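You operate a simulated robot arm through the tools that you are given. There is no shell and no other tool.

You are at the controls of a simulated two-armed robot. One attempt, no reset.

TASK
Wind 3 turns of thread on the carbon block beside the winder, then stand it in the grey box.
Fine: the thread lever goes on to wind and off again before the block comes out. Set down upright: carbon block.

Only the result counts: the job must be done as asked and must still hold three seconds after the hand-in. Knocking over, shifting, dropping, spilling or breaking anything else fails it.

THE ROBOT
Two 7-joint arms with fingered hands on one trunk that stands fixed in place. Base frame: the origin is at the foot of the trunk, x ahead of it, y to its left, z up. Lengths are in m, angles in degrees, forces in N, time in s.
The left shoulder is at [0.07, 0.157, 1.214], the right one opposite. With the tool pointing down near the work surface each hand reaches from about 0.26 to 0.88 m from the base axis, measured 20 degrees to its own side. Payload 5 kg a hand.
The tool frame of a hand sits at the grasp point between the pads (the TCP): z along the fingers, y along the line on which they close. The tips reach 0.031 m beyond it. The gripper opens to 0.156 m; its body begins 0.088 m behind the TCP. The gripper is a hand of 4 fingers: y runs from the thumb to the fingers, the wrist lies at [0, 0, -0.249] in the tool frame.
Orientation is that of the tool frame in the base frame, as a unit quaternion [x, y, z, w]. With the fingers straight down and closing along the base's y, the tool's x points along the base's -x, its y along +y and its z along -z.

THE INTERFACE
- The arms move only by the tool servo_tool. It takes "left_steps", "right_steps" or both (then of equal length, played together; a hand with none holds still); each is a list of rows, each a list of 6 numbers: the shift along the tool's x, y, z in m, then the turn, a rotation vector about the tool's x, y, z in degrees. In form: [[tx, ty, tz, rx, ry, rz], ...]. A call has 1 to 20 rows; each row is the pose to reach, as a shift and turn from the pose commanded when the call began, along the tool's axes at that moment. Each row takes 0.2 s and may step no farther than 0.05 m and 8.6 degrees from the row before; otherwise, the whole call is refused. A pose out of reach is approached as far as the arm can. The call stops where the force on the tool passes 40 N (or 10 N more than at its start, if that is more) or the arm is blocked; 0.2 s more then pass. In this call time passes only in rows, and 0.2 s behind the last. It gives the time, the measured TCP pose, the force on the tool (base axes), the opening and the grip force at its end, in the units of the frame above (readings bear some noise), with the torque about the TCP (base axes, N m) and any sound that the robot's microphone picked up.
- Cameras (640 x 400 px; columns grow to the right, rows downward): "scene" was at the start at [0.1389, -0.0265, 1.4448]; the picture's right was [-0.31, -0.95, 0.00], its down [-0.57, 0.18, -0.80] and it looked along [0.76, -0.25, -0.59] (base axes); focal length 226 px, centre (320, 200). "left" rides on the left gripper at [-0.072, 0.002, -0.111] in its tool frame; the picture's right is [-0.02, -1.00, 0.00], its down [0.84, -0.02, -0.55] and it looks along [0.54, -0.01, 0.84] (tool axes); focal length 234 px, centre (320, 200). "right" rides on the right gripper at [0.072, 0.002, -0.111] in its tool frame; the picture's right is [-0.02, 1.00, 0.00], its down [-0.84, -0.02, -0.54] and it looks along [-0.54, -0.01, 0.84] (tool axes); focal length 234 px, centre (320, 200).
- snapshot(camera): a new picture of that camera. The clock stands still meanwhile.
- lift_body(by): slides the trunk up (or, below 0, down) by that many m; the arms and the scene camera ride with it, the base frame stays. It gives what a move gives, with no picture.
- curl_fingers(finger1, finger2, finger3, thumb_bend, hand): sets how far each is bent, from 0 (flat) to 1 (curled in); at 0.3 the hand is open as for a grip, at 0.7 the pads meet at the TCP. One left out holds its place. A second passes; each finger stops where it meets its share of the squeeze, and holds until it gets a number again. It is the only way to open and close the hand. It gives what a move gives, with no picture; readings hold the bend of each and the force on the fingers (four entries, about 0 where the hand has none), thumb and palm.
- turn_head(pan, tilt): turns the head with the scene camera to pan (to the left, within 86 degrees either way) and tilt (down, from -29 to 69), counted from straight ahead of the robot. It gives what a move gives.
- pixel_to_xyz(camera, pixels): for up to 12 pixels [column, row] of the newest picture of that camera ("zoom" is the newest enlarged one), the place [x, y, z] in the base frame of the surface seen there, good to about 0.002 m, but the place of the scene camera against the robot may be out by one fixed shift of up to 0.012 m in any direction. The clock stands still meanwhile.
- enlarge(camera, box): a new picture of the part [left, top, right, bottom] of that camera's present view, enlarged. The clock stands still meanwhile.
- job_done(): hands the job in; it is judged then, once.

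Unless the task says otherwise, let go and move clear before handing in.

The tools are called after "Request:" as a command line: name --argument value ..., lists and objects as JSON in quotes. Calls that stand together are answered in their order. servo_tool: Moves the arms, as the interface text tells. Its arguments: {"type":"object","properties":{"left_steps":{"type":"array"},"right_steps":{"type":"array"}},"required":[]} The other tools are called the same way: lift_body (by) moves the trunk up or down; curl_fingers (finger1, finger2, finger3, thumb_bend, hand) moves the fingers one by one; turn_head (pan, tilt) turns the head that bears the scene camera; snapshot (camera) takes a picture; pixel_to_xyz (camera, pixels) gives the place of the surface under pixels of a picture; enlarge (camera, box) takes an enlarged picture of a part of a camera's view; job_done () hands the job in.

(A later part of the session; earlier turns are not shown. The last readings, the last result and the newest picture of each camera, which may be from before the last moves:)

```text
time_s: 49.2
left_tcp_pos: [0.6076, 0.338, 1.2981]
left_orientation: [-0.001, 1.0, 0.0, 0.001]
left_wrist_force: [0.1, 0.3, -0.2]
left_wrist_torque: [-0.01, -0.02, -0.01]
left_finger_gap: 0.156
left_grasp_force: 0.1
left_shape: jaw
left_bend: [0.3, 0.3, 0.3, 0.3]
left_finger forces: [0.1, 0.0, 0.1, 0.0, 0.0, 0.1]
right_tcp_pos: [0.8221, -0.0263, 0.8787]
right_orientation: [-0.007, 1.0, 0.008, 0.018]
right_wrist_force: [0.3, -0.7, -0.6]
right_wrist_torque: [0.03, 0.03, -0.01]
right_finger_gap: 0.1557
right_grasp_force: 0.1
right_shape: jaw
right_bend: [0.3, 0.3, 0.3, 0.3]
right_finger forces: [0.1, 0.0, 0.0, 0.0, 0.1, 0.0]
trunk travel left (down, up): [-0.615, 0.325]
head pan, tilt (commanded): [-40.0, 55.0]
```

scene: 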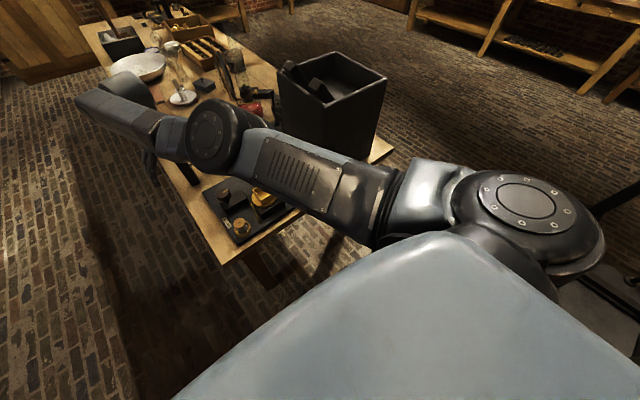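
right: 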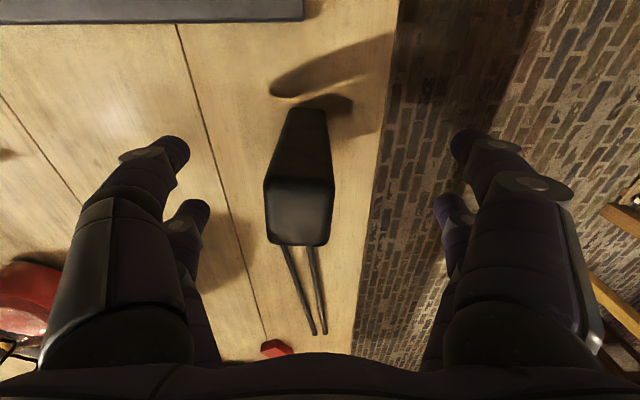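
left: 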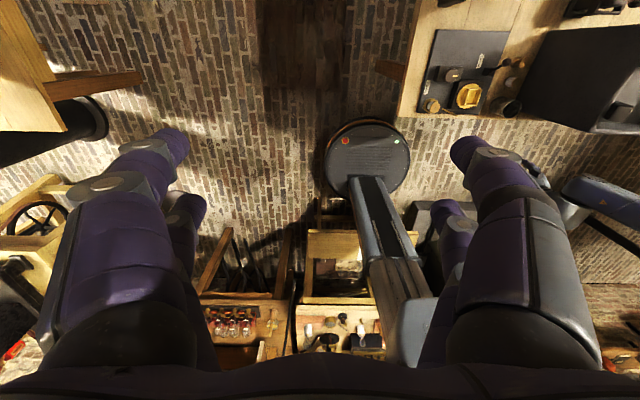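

The pose is steady at (0.822,-0.026,0.879) with ~2° tilt. I'll pull back 1 cm and correct y and the tilt.

Request:
servo_tool --right_steps '[[0.004, -0.004, 0, 0.3, 0.7, 0.3], [0.008, -0.008, 0, 0.6, 1.4, 0.6], [0.01, -0.0115, 0, 0.9, 2.1, 0.8], [0.01, -0.0115, 0, 0.9, 2.1, 0.8]]'

```text
time_s: 50.2
left_tcp_pos: [0.6073, 0.3398, 1.2999]
left_orientation: [0.0, 1.0, 0.0, 0.001]
left_wrist_force: [-0.2, -0.3, -0.9]
left_wrist_torque: [0.01, 0.01, 0.0]
left_finger_gap: 0.1558
left_grasp_force: 0.0
left_shape: jaw
left_bend: [0.3, 0.3, 0.3, 0.3]
left_finger forces: [0.0, 0.0, 0.0, 0.1, 0.0, 0.0]
right_tcp_pos: [0.8009, -0.0486, 0.8773]
right_orientation: [0.008, 1.0, -0.007, -0.017]
right_wrist_force: [-0.9, 0.2, -0.8]
right_wrist_torque: [0.0, 0.02, 0.02]
right_finger_gap: 0.156
right_grasp_force: 0.0
right_shape: jaw
right_bend: [0.3, 0.3, 0.3, 0.3]
right_finger forces: [0.0, 0.1, 0.0, 0.0, 0.1, 0.0]
right hand out of reach, approached as far as the arm can: row 1
trunk travel left (down, up): [-0.615, 0.325]
head pan, tilt (commanded): [-40.0, 55.0]
```

The arm now follows, but the correction was applied twice: it's at (0.801,-0.049,0.877) with the tilt reversed. I'll undo that overshoot to reach (0.813,-0.0375,0.877).

Request:
servo_tool --right_steps '[[-0.004, 0.004, 0, -0.3, -0.7, -0.3], [-0.008, 0.008, 0, -0.6, -1.4, -0.6], [-0.0115, 0.0115, 0, -0.9, -2.05, -0.8], [-0.0115, 0.0115, 0, -0.9, -2.05, -0.8]]'

Request:
snapshot --camera "right"

```text
time_s: 51.2
left_tcp_pos: [0.609, 0.3399, 1.2992]
left_orientation: [-0.001, 1.0, 0.0, 0.0]
left_wrist_force: [0.1, -1.0, -0.4]
left_wrist_torque: [-0.01, 0.01, -0.01]
left_finger_gap: 0.1559
left_grasp_force: 0.2
left_shape: jaw
left_bend: [0.3, 0.3, 0.3, 0.3]
left_finger forces: [0.0, 0.0, 0.1, 0.0, 0.1, 0.0]
right_tcp_pos: [0.8121, -0.0366, 0.8763]
right_orientation: [0.001, 1.0, 0.0, 0.0]
right_wrist_force: [-0.8, -0.4, -0.6]
right_wrist_torque: [0.04, 0.02, 0.05]
right_finger_gap: 0.1561
right_grasp_force: 0.1
right_shape: jaw
right_bend: [0.3, 0.3, 0.3, 0.3]
right_finger forces: [0.1, 0.0, 0.0, 0.0, 0.1, 0.1]
trunk travel left (down, up): [-0.615, 0.325]
head pan, tilt (commanded): [-40.0, 55.0]
```

```text
taken
```

right: 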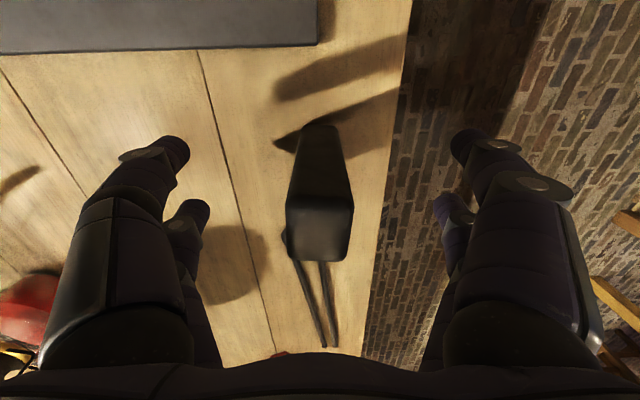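

The hand is level and centred on the block (319,233). I'll close the fingers part-way first.

Request:
curl_fingers --hand "right" --finger1 0.55 --finger2 0.55 --finger3 0.55 --thumb_bend 0.55

Request:
snapshot --camera "right"

```text
time_s: 52.2
left_tcp_pos: [0.6094, 0.3389, 1.2986]
left_orientation: [0.0, 1.0, -0.001, -0.001]
left_wrist_force: [-0.1, -0.5, -0.1]
left_wrist_torque: [0.01, 0.0, 0.0]
left_finger_gap: 0.1559
left_grasp_force: 0.1
left_shape: jaw
left_bend: [0.3, 0.3, 0.3, 0.3]
left_finger forces: [0.0, 0.0, 0.0, 0.0, 0.0, 0.1]
right_tcp_pos: [0.813, -0.0369, 0.877]
right_orientation: [0.001, 1.0, 0.001, 0.0]
right_wrist_force: [0.5, 1.1, 0.5]
right_wrist_torque: [-0.01, 0.03, -0.01]
right_finger_gap: 0.0618
right_grasp_force: 0.1
right_shape: fingers
right_bend: [0.55, 0.55, 0.55, 0.55]
right_finger forces: [0.0, 0.0, 0.0, 0.0, 0.0, 0.0]
trunk travel left (down, up): [-0.615, 0.325]
head pan, tilt (commanded): [-40.0, 55.0]
```

```text
taken
```

right: 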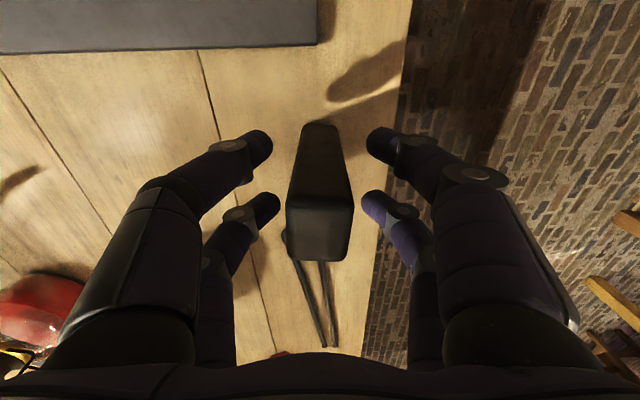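

Two finger pairs are visible, with tips near (262,145)/(378,145) and (268,205)/(372,205). I'll measure the tips relative to the block so they actually contact it.

Request:
pixel_to_xyz --camera "right" --pixels '[[260, 145], [378, 145], [268, 203], [372, 205], [320, 235], [320, 205], [245, 160], [395, 160], [320, 130], [320, 258]]'

Request:
enlarge --camera "right" --box '[220, 110, 420, 290]'

```text
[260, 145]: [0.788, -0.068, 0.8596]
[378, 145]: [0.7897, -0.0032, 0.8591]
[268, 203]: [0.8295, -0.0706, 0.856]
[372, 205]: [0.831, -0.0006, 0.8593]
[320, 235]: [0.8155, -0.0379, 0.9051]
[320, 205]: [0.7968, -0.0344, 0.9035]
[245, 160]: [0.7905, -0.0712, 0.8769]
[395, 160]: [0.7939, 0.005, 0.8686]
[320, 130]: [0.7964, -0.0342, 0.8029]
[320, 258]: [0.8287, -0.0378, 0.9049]
```

```text
2.22 times, centred on (320, 200) of right
```

zoom: 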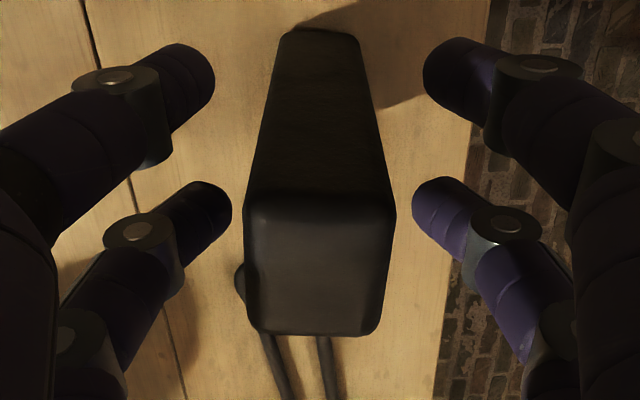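

The finger pairs sit at x≈0.792 and 0.833, bracketing the block's near and far edges symmetrically about 0.8125, while the block centre is 0.815. I'll shift 2.5 mm forward to centre on the block and then close.

Request:
servo_tool --right_steps '[[-0.0025, 0.0, 0, 0, 0, 0], [-0.0025, 0.0, 0, 0, 0, 0]]'

Request:
curl_fingers --hand "right" --finger1 0.64 --finger2 0.64 --finger3 0.64 --thumb_bend 0.64

Request:
enlarge --camera "right" --box '[220, 110, 420, 290]'

```text
time_s: 52.8
left_tcp_pos: [0.6079, 0.3395, 1.2993]
left_orientation: [-0.001, 1.0, 0.0, 0.0]
left_wrist_force: [-0.8, 0.1, 0.0]
left_wrist_torque: [0.01, 0.05, -0.01]
left_finger_gap: 0.1559
left_grasp_force: 0.2
left_shape: jaw
left_bend: [0.3, 0.3, 0.3, 0.3]
left_finger forces: [0.1, 0.0, 0.1, 0.0, 0.0, 0.1]
right_tcp_pos: [0.8149, -0.0368, 0.8761]
right_orientation: [0.001, 1.0, 0.001, -0.001]
right_wrist_force: [1.0, -0.3, -0.8]
right_wrist_torque: [0.01, -0.01, 0.0]
right_finger_gap: 0.0615
right_grasp_force: 0.0
right_shape: fingers
right_bend: [0.55, 0.55, 0.55, 0.55]
right_finger forces: [0.1, 0.1, 0.1, 0.0, 0.0, 0.1]
trunk travel left (down, up): [-0.615, 0.325]
head pan, tilt (commanded): [-40.0, 55.0]
```

```text
time_s: 53.8
left_tcp_pos: [0.6084, 0.3394, 1.2994]
left_orientation: [-0.001, 1.0, 0.0, 0.0]
left_wrist_force: [-0.4, -0.4, 0.6]
left_wrist_torque: [-0.01, -0.02, 0.01]
left_finger_gap: 0.1559
left_grasp_force: 0.0
left_shape: jaw
left_bend: [0.3, 0.3, 0.3, 0.3]
left_finger forces: [0.1, 0.0, 0.0, 0.0, 0.0, 0.1]
right_tcp_pos: [0.8152, -0.0365, 0.8763]
right_orientation: [0.001, 1.0, 0.001, 0.001]
right_wrist_force: [-0.9, 0.5, 0.0]
right_wrist_torque: [-0.01, 0.03, 0.01]
right_finger_gap: 0.0327
right_grasp_force: 3.4
right_shape: fingers
right_bend: [0.62, 0.63, 0.62, 0.63]
right_finger forces: [2.2, 1.1, 2.1, 0.0, 1.6, 0.0]
trunk travel left (down, up): [-0.615, 0.325]
head pan, tilt (commanded): [-40.0, 55.0]
```

```text
2.22 times, centred on (320, 200) of right
```

zoom: 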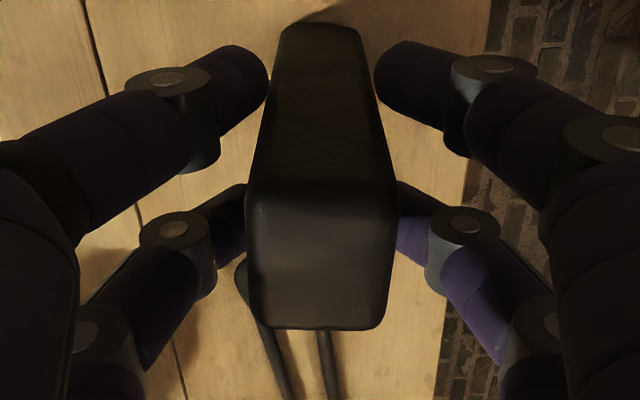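

All four digits touch the block (gap 0.0327, forces 2.2/1.1/2.1/1.6 N). I'll tighten the squeeze.

Request:
curl_fingers --hand "right" --finger1 0.75 --finger2 0.75 --finger3 0.75 --thumb_bend 0.75

Request:
enlarge --camera "right" --box '[220, 110, 420, 290]'

```text
time_s: 54.8
left_tcp_pos: [0.6086, 0.3388, 1.2987]
left_orientation: [-0.001, 1.0, 0.0, 0.0]
left_wrist_force: [0.4, 0.4, -0.1]
left_wrist_torque: [0.02, 0.01, 0.01]
left_finger_gap: 0.1559
left_grasp_force: 0.1
left_shape: jaw
left_bend: [0.3, 0.3, 0.3, 0.3]
left_finger forces: [0.0, 0.0, 0.1, 0.0, 0.0, 0.1]
right_tcp_pos: [0.8163, -0.0369, 0.8751]
right_orientation: [0.001, 1.0, 0.0, 0.001]
right_wrist_force: [0.2, -0.4, 0.2]
right_wrist_torque: [-0.06, 0.03, -0.01]
right_finger_gap: 0.0209
right_grasp_force: 24.5
right_shape: fingers
right_bend: [0.64, 0.63, 0.62, 0.69]
right_finger forces: [8.7, 10.6, 9.5, 0.0, 20.0, 0.1]
trunk travel left (down, up): [-0.615, 0.325]
head pan, tilt (commanded): [-40.0, 55.0]
```

```text
2.22 times, centred on (320, 200) of right
```

zoom: 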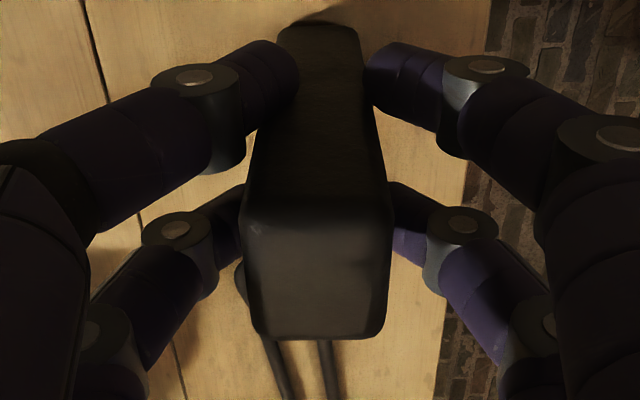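

The thumb (near-left digit) slid around the block's corner under high force (bend 0.69), so this grip is poor. I'll open a little, check the block's pose, and regrip with a moderate squeeze.

Request:
curl_fingers --hand "right" --finger1 0.58 --finger2 0.58 --finger3 0.58 --thumb_bend 0.55

Request:
enlarge --camera "right" --box '[220, 110, 420, 290]'

Request:
pixel_to_xyz --camera "zoom" --pixels '[[260, 225], [380, 215], [260, 320], [375, 325], [320, 270], [290, 60], [350, 60], [185, 80], [470, 80], [200, 220], [440, 220], [320, 215]]'

```text
time_s: 55.8
left_tcp_pos: [0.608, 0.3386, 1.2978]
left_orientation: [0.0, 1.0, 0.001, 0.0]
left_wrist_force: [0.8, -0.6, -0.3]
left_wrist_torque: [0.03, 0.01, -0.02]
left_finger_gap: 0.156
left_grasp_force: 0.1
left_shape: jaw
left_bend: [0.3, 0.3, 0.3, 0.3]
left_finger forces: [0.0, 0.0, 0.1, 0.0, 0.0, 0.0]
right_tcp_pos: [0.8161, -0.0362, 0.876]
right_orientation: [0.001, 1.0, 0.001, 0.0]
right_wrist_force: [-0.4, 0.6, -0.4]
right_wrist_torque: [0.03, -0.03, 0.04]
right_finger_gap: 0.0563
right_grasp_force: 0.2
right_shape: fingers
right_bend: [0.57, 0.57, 0.57, 0.55]
right_finger forces: [0.0, 0.1, 0.1, 0.0, 0.0, 0.1]
trunk travel left (down, up): [-0.615, 0.325]
head pan, tilt (commanded): [-40.0, 55.0]
```

```text
2.22 times, centred on (320, 200) of right
```

zoom: 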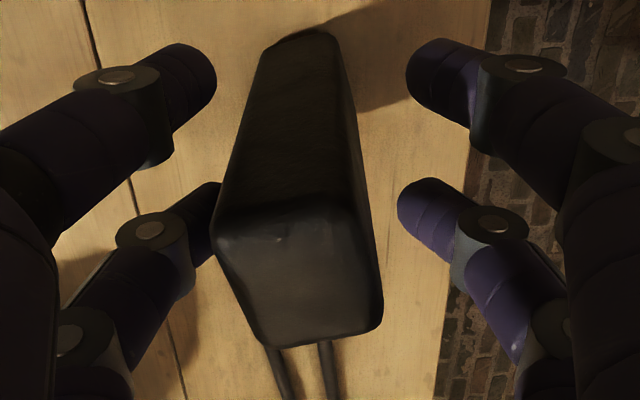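

```text
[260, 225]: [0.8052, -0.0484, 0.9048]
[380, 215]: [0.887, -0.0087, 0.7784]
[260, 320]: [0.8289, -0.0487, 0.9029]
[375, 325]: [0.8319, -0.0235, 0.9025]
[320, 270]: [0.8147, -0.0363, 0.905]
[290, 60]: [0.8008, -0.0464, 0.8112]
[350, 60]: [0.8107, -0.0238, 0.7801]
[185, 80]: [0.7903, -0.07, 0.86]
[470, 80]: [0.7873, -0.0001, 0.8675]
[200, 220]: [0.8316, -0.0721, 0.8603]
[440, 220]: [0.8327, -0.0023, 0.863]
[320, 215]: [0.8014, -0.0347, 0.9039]
```

Opening let the block yaw about 13° counter-clockwise, but it is still standing. I'll measure its top-face corners accurately so I can align the hand with it.

Request:
enlarge --camera "right" --box '[265, 190, 355, 275]'

Request:
pixel_to_xyz --camera "zoom" --pixels '[[140, 120], [410, 80], [230, 340], [460, 310], [300, 210], [180, 240], [440, 200], [340, 330], [270, 105], [200, 130], [250, 310], [430, 290]]'

```text
4.71 times, centred on (310, 232) of right
```

zoom: 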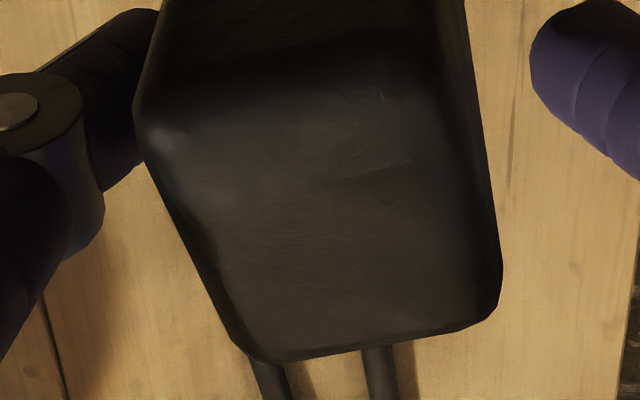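

```text
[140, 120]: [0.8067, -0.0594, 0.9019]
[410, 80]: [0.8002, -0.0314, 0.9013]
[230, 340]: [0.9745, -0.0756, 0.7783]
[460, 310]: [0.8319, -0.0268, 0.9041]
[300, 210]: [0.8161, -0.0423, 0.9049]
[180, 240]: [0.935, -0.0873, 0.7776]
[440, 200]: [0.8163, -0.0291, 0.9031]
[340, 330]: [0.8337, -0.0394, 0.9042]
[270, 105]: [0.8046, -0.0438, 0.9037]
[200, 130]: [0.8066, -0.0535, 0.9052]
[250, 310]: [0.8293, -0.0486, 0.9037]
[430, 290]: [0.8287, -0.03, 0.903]
```

The block centre is about (0.818,-0.038) with yaw ≈ +15°. I'll open wider, turn the hand 15° to match, and shift back so that the far finger pair pinches the middle of the block's wide faces.

Request:
curl_fingers --hand "right" --finger1 0.48 --finger2 0.48 --finger3 0.48 --thumb_bend 0.48

Request:
servo_tool --right_steps '[[0.006, -0.0025, 0, 0, 0, -5], [0.012, -0.005, 0, 0, 0, -10], [0.018, -0.0073, 0, 0, 0, -15], [0.018, -0.0073, 0, 0, 0, -15]]'

Request:
enlarge --camera "right" --box '[220, 110, 420, 290]'

```text
time_s: 56.8
left_tcp_pos: [0.6082, 0.3392, 1.299]
left_orientation: [-0.001, 1.0, 0.001, -0.001]
left_wrist_force: [0.0, -0.6, -0.9]
left_wrist_torque: [-0.01, 0.01, -0.02]
left_finger_gap: 0.1559
left_grasp_force: 0.1
left_shape: jaw
left_bend: [0.3, 0.3, 0.3, 0.3]
left_finger forces: [0.0, 0.0, 0.0, 0.0, 0.1, 0.0]
right_tcp_pos: [0.817, -0.0359, 0.8761]
right_orientation: [0.0, 1.0, 0.001, 0.0]
right_wrist_force: [0.4, 0.5, 0.2]
right_wrist_torque: [0.0, -0.01, -0.04]
right_finger_gap: 0.0883
right_grasp_force: 0.2
right_shape: fingers
right_bend: [0.48, 0.48, 0.48, 0.48]
right_finger forces: [0.0, 0.0, 0.1, 0.1, 0.0, 0.0]
trunk travel left (down, up): [-0.615, 0.325]
head pan, tilt (commanded): [-40.0, 55.0]
```

```text
time_s: 57.8
left_tcp_pos: [0.6077, 0.3403, 1.2983]
left_orientation: [-0.002, 1.0, 0.001, 0.0]
left_wrist_force: [0.2, -0.2, 0.6]
left_wrist_torque: [0.01, 0.01, 0.02]
left_finger_gap: 0.1558
left_grasp_force: 0.0
left_shape: jaw
left_bend: [0.3, 0.3, 0.3, 0.3]
left_finger forces: [0.1, 0.0, 0.1, 0.0, 0.1, 0.1]
right_tcp_pos: [0.7989, -0.0439, 0.8762]
right_orientation: [-0.13, 0.992, 0.001, 0.001]
right_wrist_force: [0.2, 0.1, -0.7]
right_wrist_torque: [0.01, 0.0, 0.03]
right_finger_gap: 0.0884
right_grasp_force: 0.0
right_shape: fingers
right_bend: [0.48, 0.48, 0.48, 0.48]
right_finger forces: [0.0, 0.1, 0.1, 0.0, 0.0, 0.0]
trunk travel left (down, up): [-0.615, 0.325]
head pan, tilt (commanded): [-40.0, 55.0]
```

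```text
2.22 times, centred on (320, 200) of right
```

zoom: 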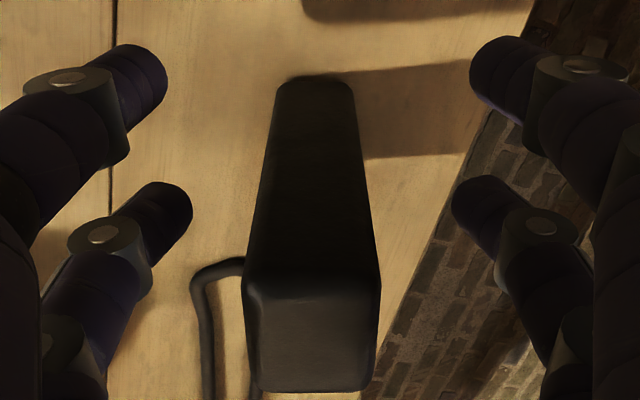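

The block is now square to the hand and centred (near edge 247–380, far edge 258–372). I'll close all digits; only the far pair should touch.

Request:
curl_fingers --hand "right" --finger1 0.63 --finger2 0.63 --finger3 0.63 --thumb_bend 0.55

Request:
enlarge --camera "right" --box '[220, 110, 420, 290]'

```text
time_s: 58.8
left_tcp_pos: [0.6081, 0.3391, 1.2999]
left_orientation: [-0.001, 1.0, 0.0, 0.001]
left_wrist_force: [-0.2, 0.0, 0.4]
left_wrist_torque: [-0.01, 0.02, 0.01]
left_finger_gap: 0.1556
left_grasp_force: 0.1
left_shape: jaw
left_bend: [0.3, 0.3, 0.3, 0.3]
left_finger forces: [0.1, 0.1, 0.1, 0.0, 0.1, 0.0]
right_tcp_pos: [0.7979, -0.0447, 0.8761]
right_orientation: [-0.129, 0.992, 0.001, 0.001]
right_wrist_force: [0.5, -0.3, 0.9]
right_wrist_torque: [-0.01, 0.01, -0.01]
right_finger_gap: 0.0462
right_grasp_force: 1.0
right_shape: fingers
right_bend: [0.63, 0.62, 0.62, 0.55]
right_finger forces: [0.0, 0.9, 1.4, 0.1, 0.0, 0.1]
trunk travel left (down, up): [-0.615, 0.325]
head pan, tilt (commanded): [-40.0, 55.0]
```

```text
2.22 times, centred on (320, 200) of right
```

zoom: 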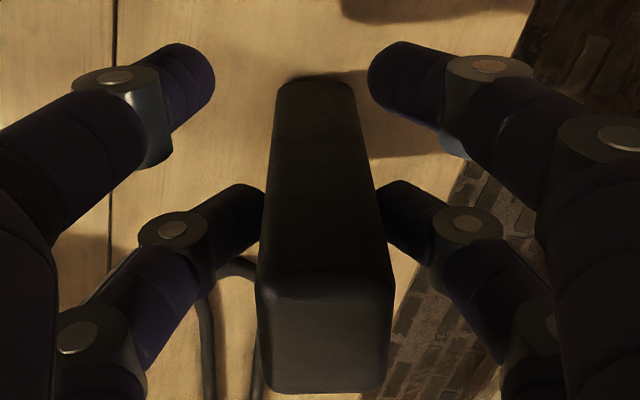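

Fingers 2 and 3 are the far pair pinching the middle of the block (0.9 and 1.4 N). I'll tighten those two and relax finger 1.

Request:
curl_fingers --hand "right" --finger1 0.55 --finger2 0.75 --finger3 0.75 --thumb_bend 0.55

Request:
enlarge --camera "right" --box '[220, 110, 420, 290]'

```text
time_s: 59.8
left_tcp_pos: [0.6073, 0.3394, 1.2988]
left_orientation: [-0.001, 1.0, 0.0, 0.0]
left_wrist_force: [-0.1, -0.4, -0.3]
left_wrist_torque: [0.01, -0.03, 0.0]
left_finger_gap: 0.156
left_grasp_force: 0.0
left_shape: jaw
left_bend: [0.3, 0.3, 0.3, 0.3]
left_finger forces: [0.0, 0.0, 0.0, 0.0, 0.0, 0.0]
right_tcp_pos: [0.7974, -0.0449, 0.8755]
right_orientation: [-0.13, 0.992, 0.001, 0.0]
right_wrist_force: [-0.7, 0.1, -0.3]
right_wrist_torque: [-0.03, 0.05, 0.01]
right_finger_gap: 0.0608
right_grasp_force: 8.8
right_shape: fingers
right_bend: [0.55, 0.63, 0.63, 0.55]
right_finger forces: [0.0, 8.7, 8.8, 0.0, 0.0, 0.0]
trunk travel left (down, up): [-0.615, 0.325]
head pan, tilt (commanded): [-40.0, 55.0]
```

```text
2.22 times, centred on (320, 200) of right
```

zoom: 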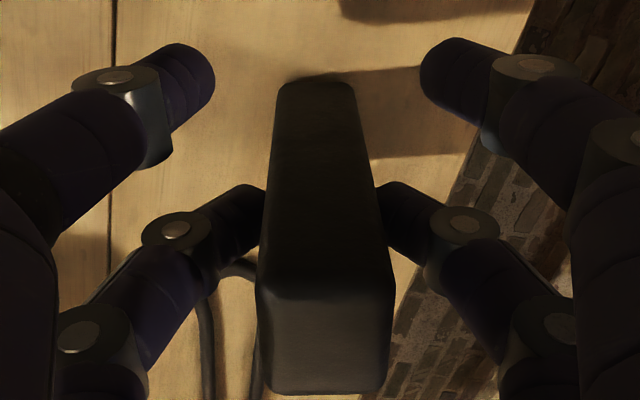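

The grip is balanced at 8.7/8.8 N. I'll lift a couple of centimetres to test it.

Request:
servo_tool --right_steps '[[0, 0, -0.008, 0, 0, 0], [0, 0, -0.02, 0, 0, 0], [0, 0, -0.035, 0, 0, 0], [0, 0, -0.035, 0, 0, 0]]'

Request:
snapshot --camera "right"

Request:
snapshot --camera "scene"

```text
time_s: 60.8
left_tcp_pos: [0.6077, 0.3384, 1.2998]
left_orientation: [-0.001, 1.0, 0.0, -0.001]
left_wrist_force: [0.3, -0.9, -0.5]
left_wrist_torque: [0.01, -0.01, 0.01]
left_finger_gap: 0.1559
left_grasp_force: 0.0
left_shape: jaw
left_bend: [0.3, 0.3, 0.3, 0.3]
left_finger forces: [0.1, 0.0, 0.0, 0.1, 0.1, 0.1]
right_tcp_pos: [0.7977, -0.0428, 0.9105]
right_orientation: [-0.13, 0.992, 0.0, 0.0]
right_wrist_force: [0.0, 0.1, -2.3]
right_wrist_torque: [0.01, 0.05, -0.01]
right_finger_gap: 0.0606
right_grasp_force: 8.7
right_shape: fingers
right_bend: [0.55, 0.63, 0.63, 0.55]
right_finger forces: [0.0, 8.7, 8.7, 0.0, 0.0, 0.0]
trunk travel left (down, up): [-0.615, 0.325]
head pan, tilt (commanded): [-40.0, 55.0]
```

```text
taken
```

right: 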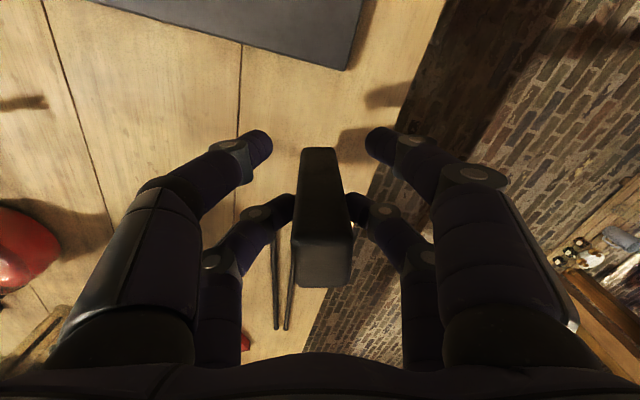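

```text
taken
```

scene: 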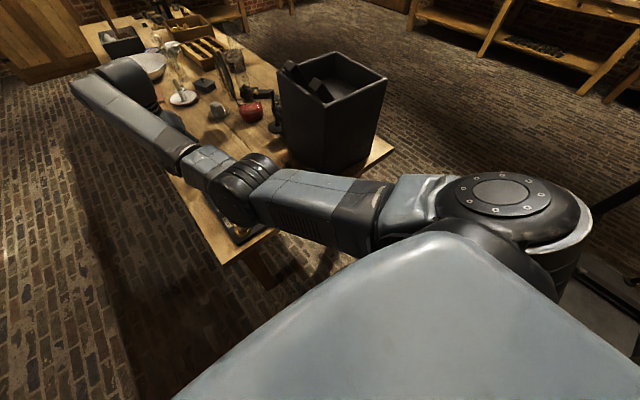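

The block is lifted (2.3 N) and stays aligned. Before retracting, I'll check how low the elbow is above the winder and box.

Request:
pixel_to_xyz --camera "scene" --pixels '[[245, 185], [270, 170], [225, 205], [300, 200], [330, 210], [240, 215], [190, 160], [150, 130], [110, 90], [370, 200], [260, 200], [285, 225]]'

Request:
enlarge --camera "scene" --box '[160, 100, 400, 280]'

```text
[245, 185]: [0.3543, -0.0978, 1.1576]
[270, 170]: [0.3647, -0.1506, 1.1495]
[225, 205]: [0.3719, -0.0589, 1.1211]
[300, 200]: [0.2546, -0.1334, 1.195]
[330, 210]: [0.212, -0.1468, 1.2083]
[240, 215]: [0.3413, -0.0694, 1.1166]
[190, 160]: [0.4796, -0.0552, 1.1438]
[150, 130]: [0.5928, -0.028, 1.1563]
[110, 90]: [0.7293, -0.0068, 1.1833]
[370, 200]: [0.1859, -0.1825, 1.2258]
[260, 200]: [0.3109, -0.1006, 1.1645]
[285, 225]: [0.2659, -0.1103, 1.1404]
```

```text
2.22 times, centred on (280, 190) of scene
```

zoom: 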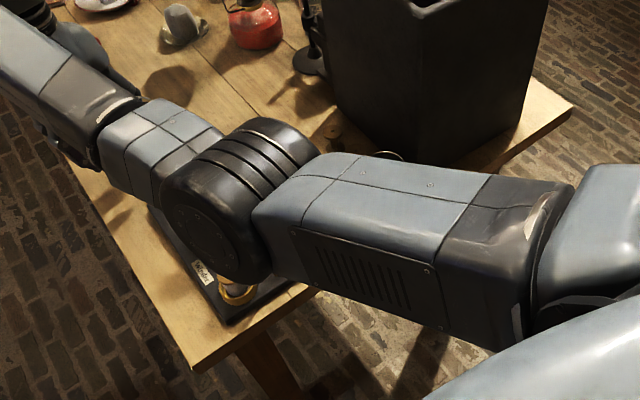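

The elbow is at about (0.36,-0.10,1.10), in front of the table, so it's clear. I'll lift the block high, then retract slowly while raising clearance.

Request:
servo_tool --right_steps '[[0, 0, -0.035, 0, 0, 0], [0, 0, -0.07, 0, 0, 0], [0, 0, -0.105, 0, 0, 0], [0, 0, -0.14, 0, 0, 0], [0.03, -0.007, -0.15, 0, 0, 1.5], [0.06, -0.014, -0.15, 0, 0, 3], [0.09, -0.02, -0.15, 0, 0, 4.5], [0.12, -0.027, -0.15, 0, 0, 6]]'

Request:
snapshot --camera "scene"

Request:
snapshot --camera "right"

```text
time_s: 62.6
left_tcp_pos: [0.6084, 0.3383, 1.2989]
left_orientation: [-0.001, 1.0, 0.0, 0.0]
left_wrist_force: [-0.2, 0.0, 0.5]
left_wrist_torque: [0.01, 0.03, 0.0]
left_finger_gap: 0.156
left_grasp_force: 0.1
left_shape: jaw
left_bend: [0.3, 0.3, 0.3, 0.3]
left_finger forces: [0.1, 0.0, 0.0, 0.1, 0.1, 0.0]
right_tcp_pos: [0.7727, -0.1044, 1.0107]
right_orientation: [-0.076, 0.997, 0.001, 0.001]
right_wrist_force: [-0.1, 0.0, -1.8]
right_wrist_torque: [-0.04, 0.06, 0.0]
right_finger_gap: 0.0608
right_grasp_force: 8.8
right_shape: fingers
right_bend: [0.55, 0.63, 0.63, 0.55]
right_finger forces: [0.1, 8.9, 8.8, 0.0, 0.0, 0.0]
right hand out of reach, approached as far as the arm can: row 5, 6, 7, 8
trunk travel left (down, up): [-0.615, 0.325]
head pan, tilt (commanded): [-40.0, 55.0]
```

```text
taken
```

scene: 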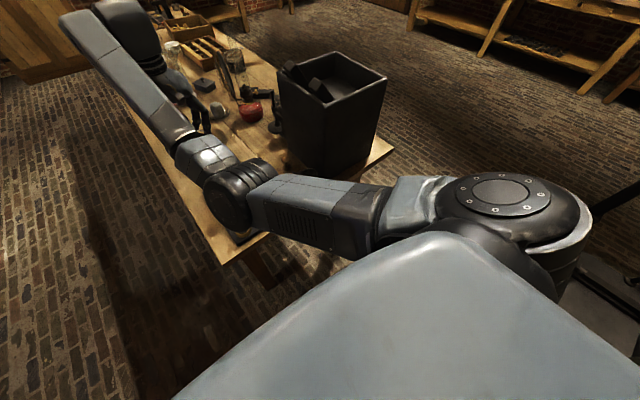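

```text
taken
```

right: 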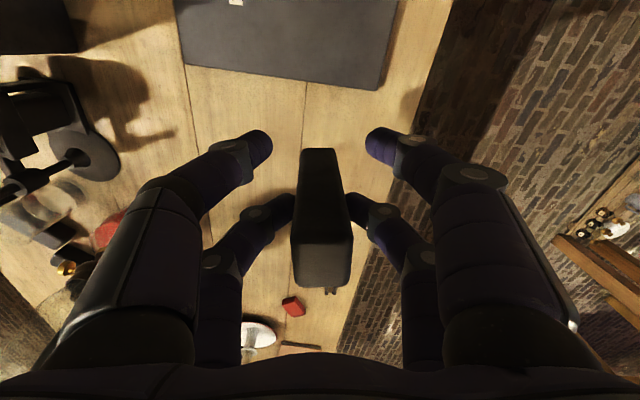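

The arm can't retract here, likely because the wrist bend limit is reached with the forearm rising. I'll raise the trunk so the forearm levels out, then lower and retract the hand.

Request:
lift_body --by 0.16

Request:
servo_tool --right_steps '[[0.0, 0, 0.03, 0, 0, 0], [0.0, 0, 0.06, 0, 0, 0], [0.0, 0, 0.09, 0, 0, 0]]'

Request:
lift_body --by 0.16

Request:
servo_tool --right_steps '[[0.0, 0, 0.03, 0, 0, 0], [0.0, 0, 0.06, 0, 0, 0], [0.02, 0, 0.09, 0, 0, 2], [0.05, 0, 0.12, 0, 0, 4]]'

Request:
snapshot --camera "scene"

```text
time_s: 64.4
left_tcp_pos: [0.6091, 0.3395, 1.4584]
left_orientation: [-0.002, 1.0, -0.001, -0.001]
left_wrist_force: [-1.0, 0.3, 0.5]
left_wrist_torque: [0.0, 0.0, 0.02]
left_finger_gap: 0.1555
left_grasp_force: 0.1
left_shape: jaw
left_bend: [0.3, 0.3, 0.3, 0.3]
left_finger forces: [0.0, 0.0, 0.0, 0.1, 0.0, 0.1]
right_tcp_pos: [0.7727, -0.103, 1.1692]
right_orientation: [-0.078, 0.997, 0.001, -0.001]
right_wrist_force: [0.2, 0.8, -2.6]
right_wrist_torque: [0.01, 0.03, 0.04]
right_finger_gap: 0.0606
right_grasp_force: 8.7
right_shape: fingers
right_bend: [0.55, 0.63, 0.63, 0.55]
right_finger forces: [0.0, 8.9, 8.9, 0.0, 0.0, 0.0]
trunk travel left (down, up): [-0.775, 0.165]
head pan, tilt (commanded): [-40.0, 55.0]
```

```text
time_s: 65.2
left_tcp_pos: [0.6081, 0.3386, 1.458]
left_orientation: [0.0, 1.0, -0.001, 0.0]
left_wrist_force: [-1.0, -0.5, -0.1]
left_wrist_torque: [0.0, 0.03, 0.0]
left_finger_gap: 0.1556
left_grasp_force: 0.0
left_shape: jaw
left_bend: [0.3, 0.3, 0.3, 0.3]
left_finger forces: [0.0, 0.1, 0.1, 0.0, 0.0, 0.0]
right_tcp_pos: [0.7726, -0.0997, 1.0808]
right_orientation: [-0.078, 0.997, 0.001, 0.001]
right_wrist_force: [0.4, -0.3, -3.0]
right_wrist_torque: [0.0, 0.07, 0.0]
right_finger_gap: 0.0608
right_grasp_force: 9.4
right_shape: fingers
right_bend: [0.55, 0.63, 0.63, 0.55]
right_finger forces: [0.0, 9.0, 9.0, 0.0, 0.1, 0.0]
trunk travel left (down, up): [-0.775, 0.165]
head pan, tilt (commanded): [-40.0, 55.0]
```

```text
time_s: 67.0
left_tcp_pos: [0.6086, 0.3382, 1.6194]
left_orientation: [-0.001, 1.0, -0.001, 0.0]
left_wrist_force: [0.0, -0.6, -0.2]
left_wrist_torque: [0.03, 0.02, 0.0]
left_finger_gap: 0.1558
left_grasp_force: 0.0
left_shape: jaw
left_bend: [0.3, 0.3, 0.3, 0.3]
left_finger forces: [0.1, 0.0, 0.1, 0.0, 0.1, 0.0]
right_tcp_pos: [0.7713, -0.1008, 1.2402]
right_orientation: [-0.077, 0.997, 0.001, -0.001]
right_wrist_force: [0.3, 0.7, -2.4]
right_wrist_torque: [-0.01, 0.05, 0.01]
right_finger_gap: 0.0609
right_grasp_force: 9.2
right_shape: fingers
right_bend: [0.55, 0.63, 0.63, 0.55]
right_finger forces: [0.0, 9.1, 9.0, 0.0, 0.1, 0.0]
trunk travel left (down, up): [-0.935, 0.005]
head pan, tilt (commanded): [-40.0, 55.0]
```

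```text
time_s: 68.0
left_tcp_pos: [0.6068, 0.3375, 1.6208]
left_orientation: [-0.001, 1.0, 0.0, 0.0]
left_wrist_force: [1.1, 0.4, 0.9]
left_wrist_torque: [0.03, -0.03, 0.01]
left_finger_gap: 0.156
left_grasp_force: 0.0
left_shape: jaw
left_bend: [0.3, 0.3, 0.3, 0.3]
left_finger forces: [0.0, 0.0, 0.1, 0.0, 0.1, 0.0]
right_tcp_pos: [0.7207, -0.11, 1.1214]
right_orientation: [-0.043, 0.999, 0.003, 0.002]
right_wrist_force: [0.1, -1.1, -1.6]
right_wrist_torque: [0.01, 0.05, 0.04]
right_finger_gap: 0.0609
right_grasp_force: 9.2
right_shape: fingers
right_bend: [0.55, 0.63, 0.63, 0.55]
right_finger forces: [0.0, 9.0, 8.9, 0.1, 0.1, 0.0]
trunk travel left (down, up): [-0.935, 0.005]
head pan, tilt (commanded): [-40.0, 55.0]
```

```text
taken
```

scene: 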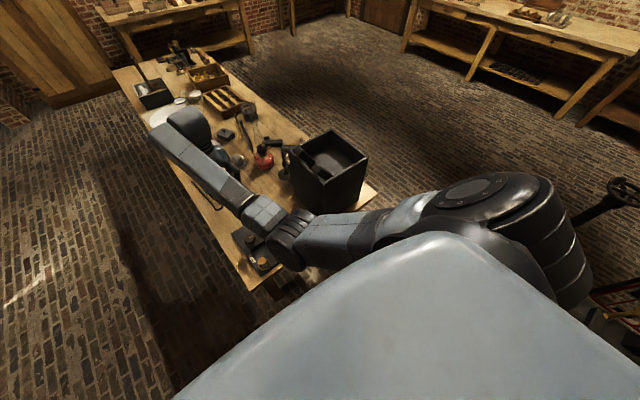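

No limit this time; the hand is at (0.721,-0.110,1.121) with the block held. I'll continue retracting toward the holder and turn the yaw to zero.

Request:
servo_tool --right_steps '[[0.033, -0.01, 0.01, 0, 0, 1], [0.066, -0.02, 0.02, 0, 0, 2], [0.1, -0.03, 0.03, 0, 0, 3], [0.133, -0.04, 0.04, 0, 0, 4], [0.166, -0.05, 0.05, 0, 0, 4.5], [0.2, -0.0598, 0.06, 0, 0, 4.9]]'

Request:
snapshot --camera "scene"

Request:
snapshot --camera "right"

```text
time_s: 69.4
left_tcp_pos: [0.6072, 0.3388, 1.6203]
left_orientation: [-0.001, 1.0, 0.0, 0.001]
left_wrist_force: [0.5, 0.1, 0.0]
left_wrist_torque: [-0.01, -0.02, -0.01]
left_finger_gap: 0.1559
left_grasp_force: 0.1
left_shape: jaw
left_bend: [0.3, 0.3, 0.3, 0.3]
left_finger forces: [0.0, 0.0, 0.0, 0.0, 0.0, 0.0]
right_tcp_pos: [0.5259, -0.1873, 1.0598]
right_orientation: [0.0, 1.0, 0.001, 0.001]
right_wrist_force: [0.1, -1.3, -3.0]
right_wrist_torque: [0.02, 0.06, 0.02]
right_finger_gap: 0.061
right_grasp_force: 8.4
right_shape: fingers
right_bend: [0.55, 0.63, 0.63, 0.55]
right_finger forces: [0.0, 8.7, 8.7, 0.0, 0.0, 0.0]
trunk travel left (down, up): [-0.935, 0.005]
head pan, tilt (commanded): [-40.0, 55.0]
```

```text
taken
```

scene: 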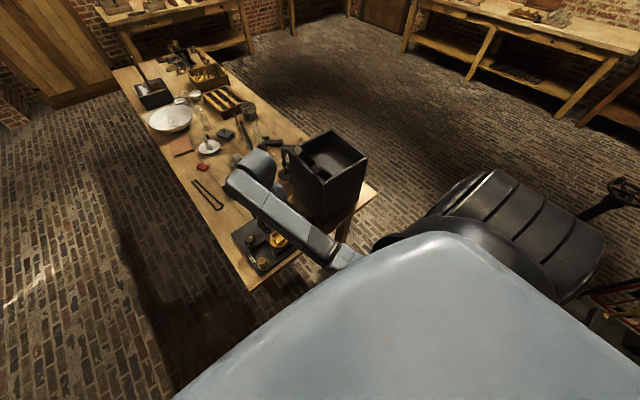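

```text
taken
```

right: 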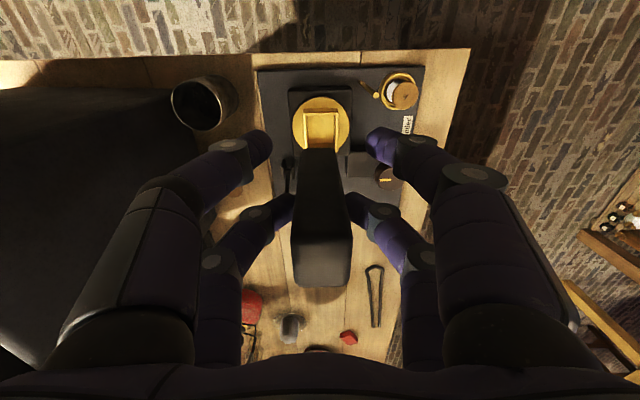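

The block is now held over the winder with the holder visible at (320,125). I'll zoom in to measure the block's edges and the holder's walls precisely.

Request:
enlarge --camera "right" --box '[270, 80, 370, 170]'

Request:
pixel_to_xyz --camera "zoom" --pixels '[[252, 150], [362, 150], [245, 200], [365, 200], [225, 260], [300, 150], [310, 210], [240, 255], [380, 255], [310, 120], [420, 200], [150, 200]]'

Request:
enlarge --camera "right" --box '[270, 140, 370, 300]'

Request:
pixel_to_xyz --camera "zoom" --pixels '[[260, 255], [320, 255], [385, 255], [262, 340], [320, 345], [380, 340], [320, 300], [255, 300], [390, 300], [275, 40], [350, 40], [320, 100]]'

```text
4.44 times, centred on (320, 125) of right
```

zoom: 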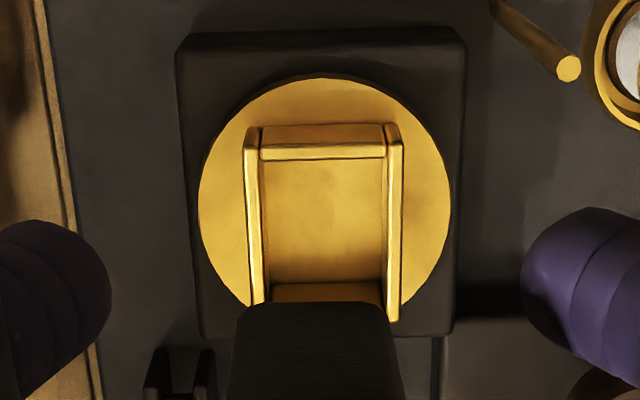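

```text
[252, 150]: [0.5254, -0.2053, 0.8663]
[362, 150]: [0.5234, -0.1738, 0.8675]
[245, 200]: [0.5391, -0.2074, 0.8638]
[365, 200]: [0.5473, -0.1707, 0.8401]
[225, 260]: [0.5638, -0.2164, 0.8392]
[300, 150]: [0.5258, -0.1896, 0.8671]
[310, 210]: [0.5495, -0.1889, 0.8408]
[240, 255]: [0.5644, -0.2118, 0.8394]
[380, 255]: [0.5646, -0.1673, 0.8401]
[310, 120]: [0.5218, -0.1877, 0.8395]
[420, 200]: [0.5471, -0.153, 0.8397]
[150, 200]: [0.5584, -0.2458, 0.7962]
```

```text
2.50 times, centred on (320, 220) of right
```

zoom: 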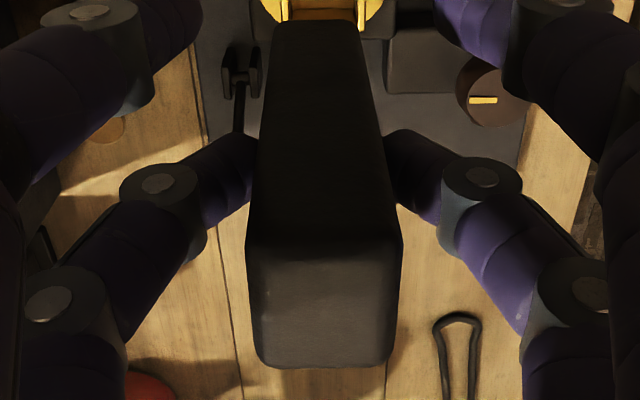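

```text
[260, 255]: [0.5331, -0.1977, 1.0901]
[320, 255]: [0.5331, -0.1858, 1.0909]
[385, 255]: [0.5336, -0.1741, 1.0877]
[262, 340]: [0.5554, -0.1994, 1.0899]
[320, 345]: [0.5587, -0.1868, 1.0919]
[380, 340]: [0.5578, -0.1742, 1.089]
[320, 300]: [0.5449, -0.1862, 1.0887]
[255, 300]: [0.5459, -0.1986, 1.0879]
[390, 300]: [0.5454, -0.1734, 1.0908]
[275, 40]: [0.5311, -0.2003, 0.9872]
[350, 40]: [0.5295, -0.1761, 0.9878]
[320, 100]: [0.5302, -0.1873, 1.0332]
```

Block top centre is (0.5475,-0.1858), upright, and the holder's inside centre is about (0.550,-0.1845) with ±3.7 mm clearance. I'll check the guide rod and spool heights to make sure the fingers clear them.

Request:
enlarge --camera "right" --box '[330, 60, 430, 150]'

Request:
pixel_to_xyz --camera "zoom" --pixels '[[213, 160], [180, 120], [310, 160], [330, 130], [200, 145], [220, 300], [240, 290], [150, 310], [300, 170], [270, 140], [210, 155], [215, 165]]'

```text
4.44 times, centred on (380, 105) of right
```

zoom: 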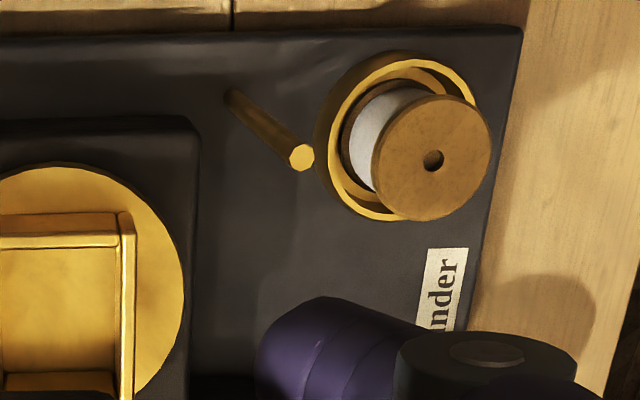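

```text
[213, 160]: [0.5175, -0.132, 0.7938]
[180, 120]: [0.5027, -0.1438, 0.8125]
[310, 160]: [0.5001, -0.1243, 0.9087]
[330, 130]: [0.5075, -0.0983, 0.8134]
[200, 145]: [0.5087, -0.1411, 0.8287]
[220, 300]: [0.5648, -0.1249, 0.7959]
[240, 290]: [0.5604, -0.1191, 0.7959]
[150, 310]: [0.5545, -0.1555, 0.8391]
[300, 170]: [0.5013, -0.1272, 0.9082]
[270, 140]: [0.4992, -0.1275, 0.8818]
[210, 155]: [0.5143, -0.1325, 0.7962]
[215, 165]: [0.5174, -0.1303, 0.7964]
```

The guide rod's top is at (0.501,-0.126,0.909), close to finger 1's path. I'll curl finger 1 and the thumb a little more so they stay clear of it, then shift to align with the holder and descend part way.

Request:
curl_fingers --hand "right" --finger1 0.61 --thumb_bend 0.61

Request:
servo_tool --right_steps '[[-0.0025, 0.0012, 0.02, 0, 0, 0], [-0.0025, 0.0012, 0.05, 0, 0, 0], [-0.0025, 0.0012, 0.075, 0, 0, 0], [-0.0025, 0.0012, 0.085, 0, 0, 0], [-0.0025, 0.0012, 0.085, 0, 0, 0]]'

Request:
enlarge --camera "right" --box '[260, 60, 380, 180]'

Request:
snapshot --camera "scene"

```text
time_s: 70.4
left_tcp_pos: [0.6096, 0.3382, 1.6193]
left_orientation: [-0.001, 1.0, 0.001, -0.001]
left_wrist_force: [0.4, -0.2, -0.5]
left_wrist_torque: [-0.02, -0.03, -0.01]
left_finger_gap: 0.156
left_grasp_force: 0.1
left_shape: jaw
left_bend: [0.3, 0.3, 0.3, 0.3]
left_finger forces: [0.0, 0.1, 0.0, 0.1, 0.0, 0.1]
right_tcp_pos: [0.5275, -0.1846, 1.0588]
right_orientation: [0.0, 1.0, 0.0, 0.0]
right_wrist_force: [-0.3, 0.4, -2.2]
right_wrist_torque: [0.02, 0.07, 0.02]
right_finger_gap: 0.0381
right_grasp_force: 8.8
right_shape: fingers
right_bend: [0.61, 0.63, 0.63, 0.61]
right_finger forces: [0.0, 8.6, 8.6, 0.0, 0.0, 0.0]
trunk travel left (down, up): [-0.935, 0.005]
head pan, tilt (commanded): [-40.0, 55.0]
```

```text
time_s: 71.6
left_tcp_pos: [0.6089, 0.3397, 1.6189]
left_orientation: [-0.001, 1.0, 0.0, -0.001]
left_wrist_force: [0.0, 0.7, 0.3]
left_wrist_torque: [-0.03, -0.02, -0.02]
left_finger_gap: 0.1559
left_grasp_force: 0.1
left_shape: jaw
left_bend: [0.3, 0.3, 0.3, 0.3]
left_finger forces: [0.0, 0.0, 0.0, 0.0, 0.0, 0.0]
right_tcp_pos: [0.5326, -0.1858, 0.9752]
right_orientation: [0.001, 1.0, 0.0, 0.0]
right_wrist_force: [-0.7, -0.6, -2.0]
right_wrist_torque: [0.01, 0.09, 0.02]
right_finger_gap: 0.038
right_grasp_force: 8.8
right_shape: fingers
right_bend: [0.61, 0.63, 0.63, 0.61]
right_finger forces: [0.1, 8.7, 8.7, 0.0, 0.0, 0.1]
trunk travel left (down, up): [-0.935, 0.005]
head pan, tilt (commanded): [-40.0, 55.0]
```

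```text
3.33 times, centred on (320, 120) of right
```

zoom: 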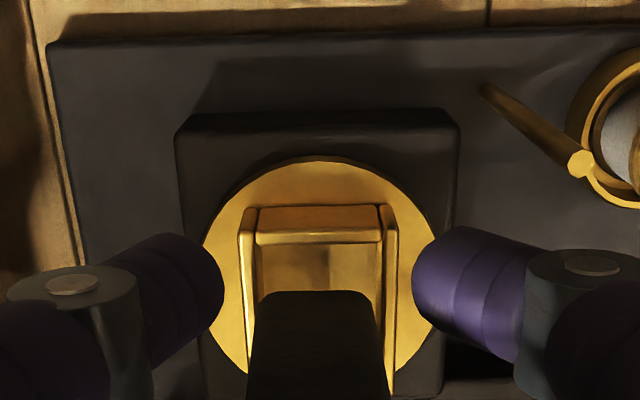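

```text
taken
```

scene: 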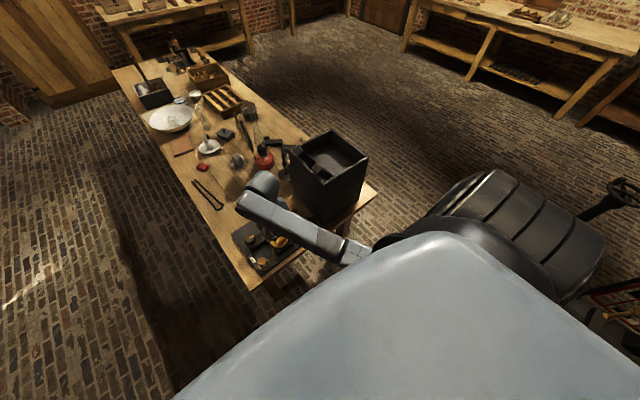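

The block's bottom is now about 2 cm above the holder walls. I'll measure the block's lower edges and the wall tops to fine-tune the alignment.

Request:
pixel_to_xyz --camera "zoom" --pixels '[[275, 305], [320, 305], [362, 305], [258, 350], [376, 350], [248, 230], [392, 230], [300, 212], [248, 280], [391, 280], [300, 235], [318, 330]]'

Request:
enlarge --camera "right" --box '[280, 100, 360, 170]'

```text
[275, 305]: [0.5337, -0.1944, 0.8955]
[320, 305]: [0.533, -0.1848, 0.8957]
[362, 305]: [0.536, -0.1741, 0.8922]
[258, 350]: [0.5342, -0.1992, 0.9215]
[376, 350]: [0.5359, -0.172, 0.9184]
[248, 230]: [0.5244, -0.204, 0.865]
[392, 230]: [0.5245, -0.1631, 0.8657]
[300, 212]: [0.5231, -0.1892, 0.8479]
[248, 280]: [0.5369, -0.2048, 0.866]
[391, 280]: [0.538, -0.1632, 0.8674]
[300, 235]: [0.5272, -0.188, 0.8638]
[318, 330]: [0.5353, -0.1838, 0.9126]
```

```text
5.71 times, centred on (320, 135) of right
```

zoom: 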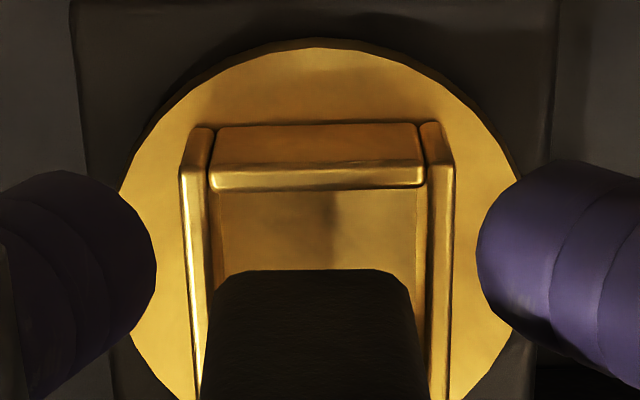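

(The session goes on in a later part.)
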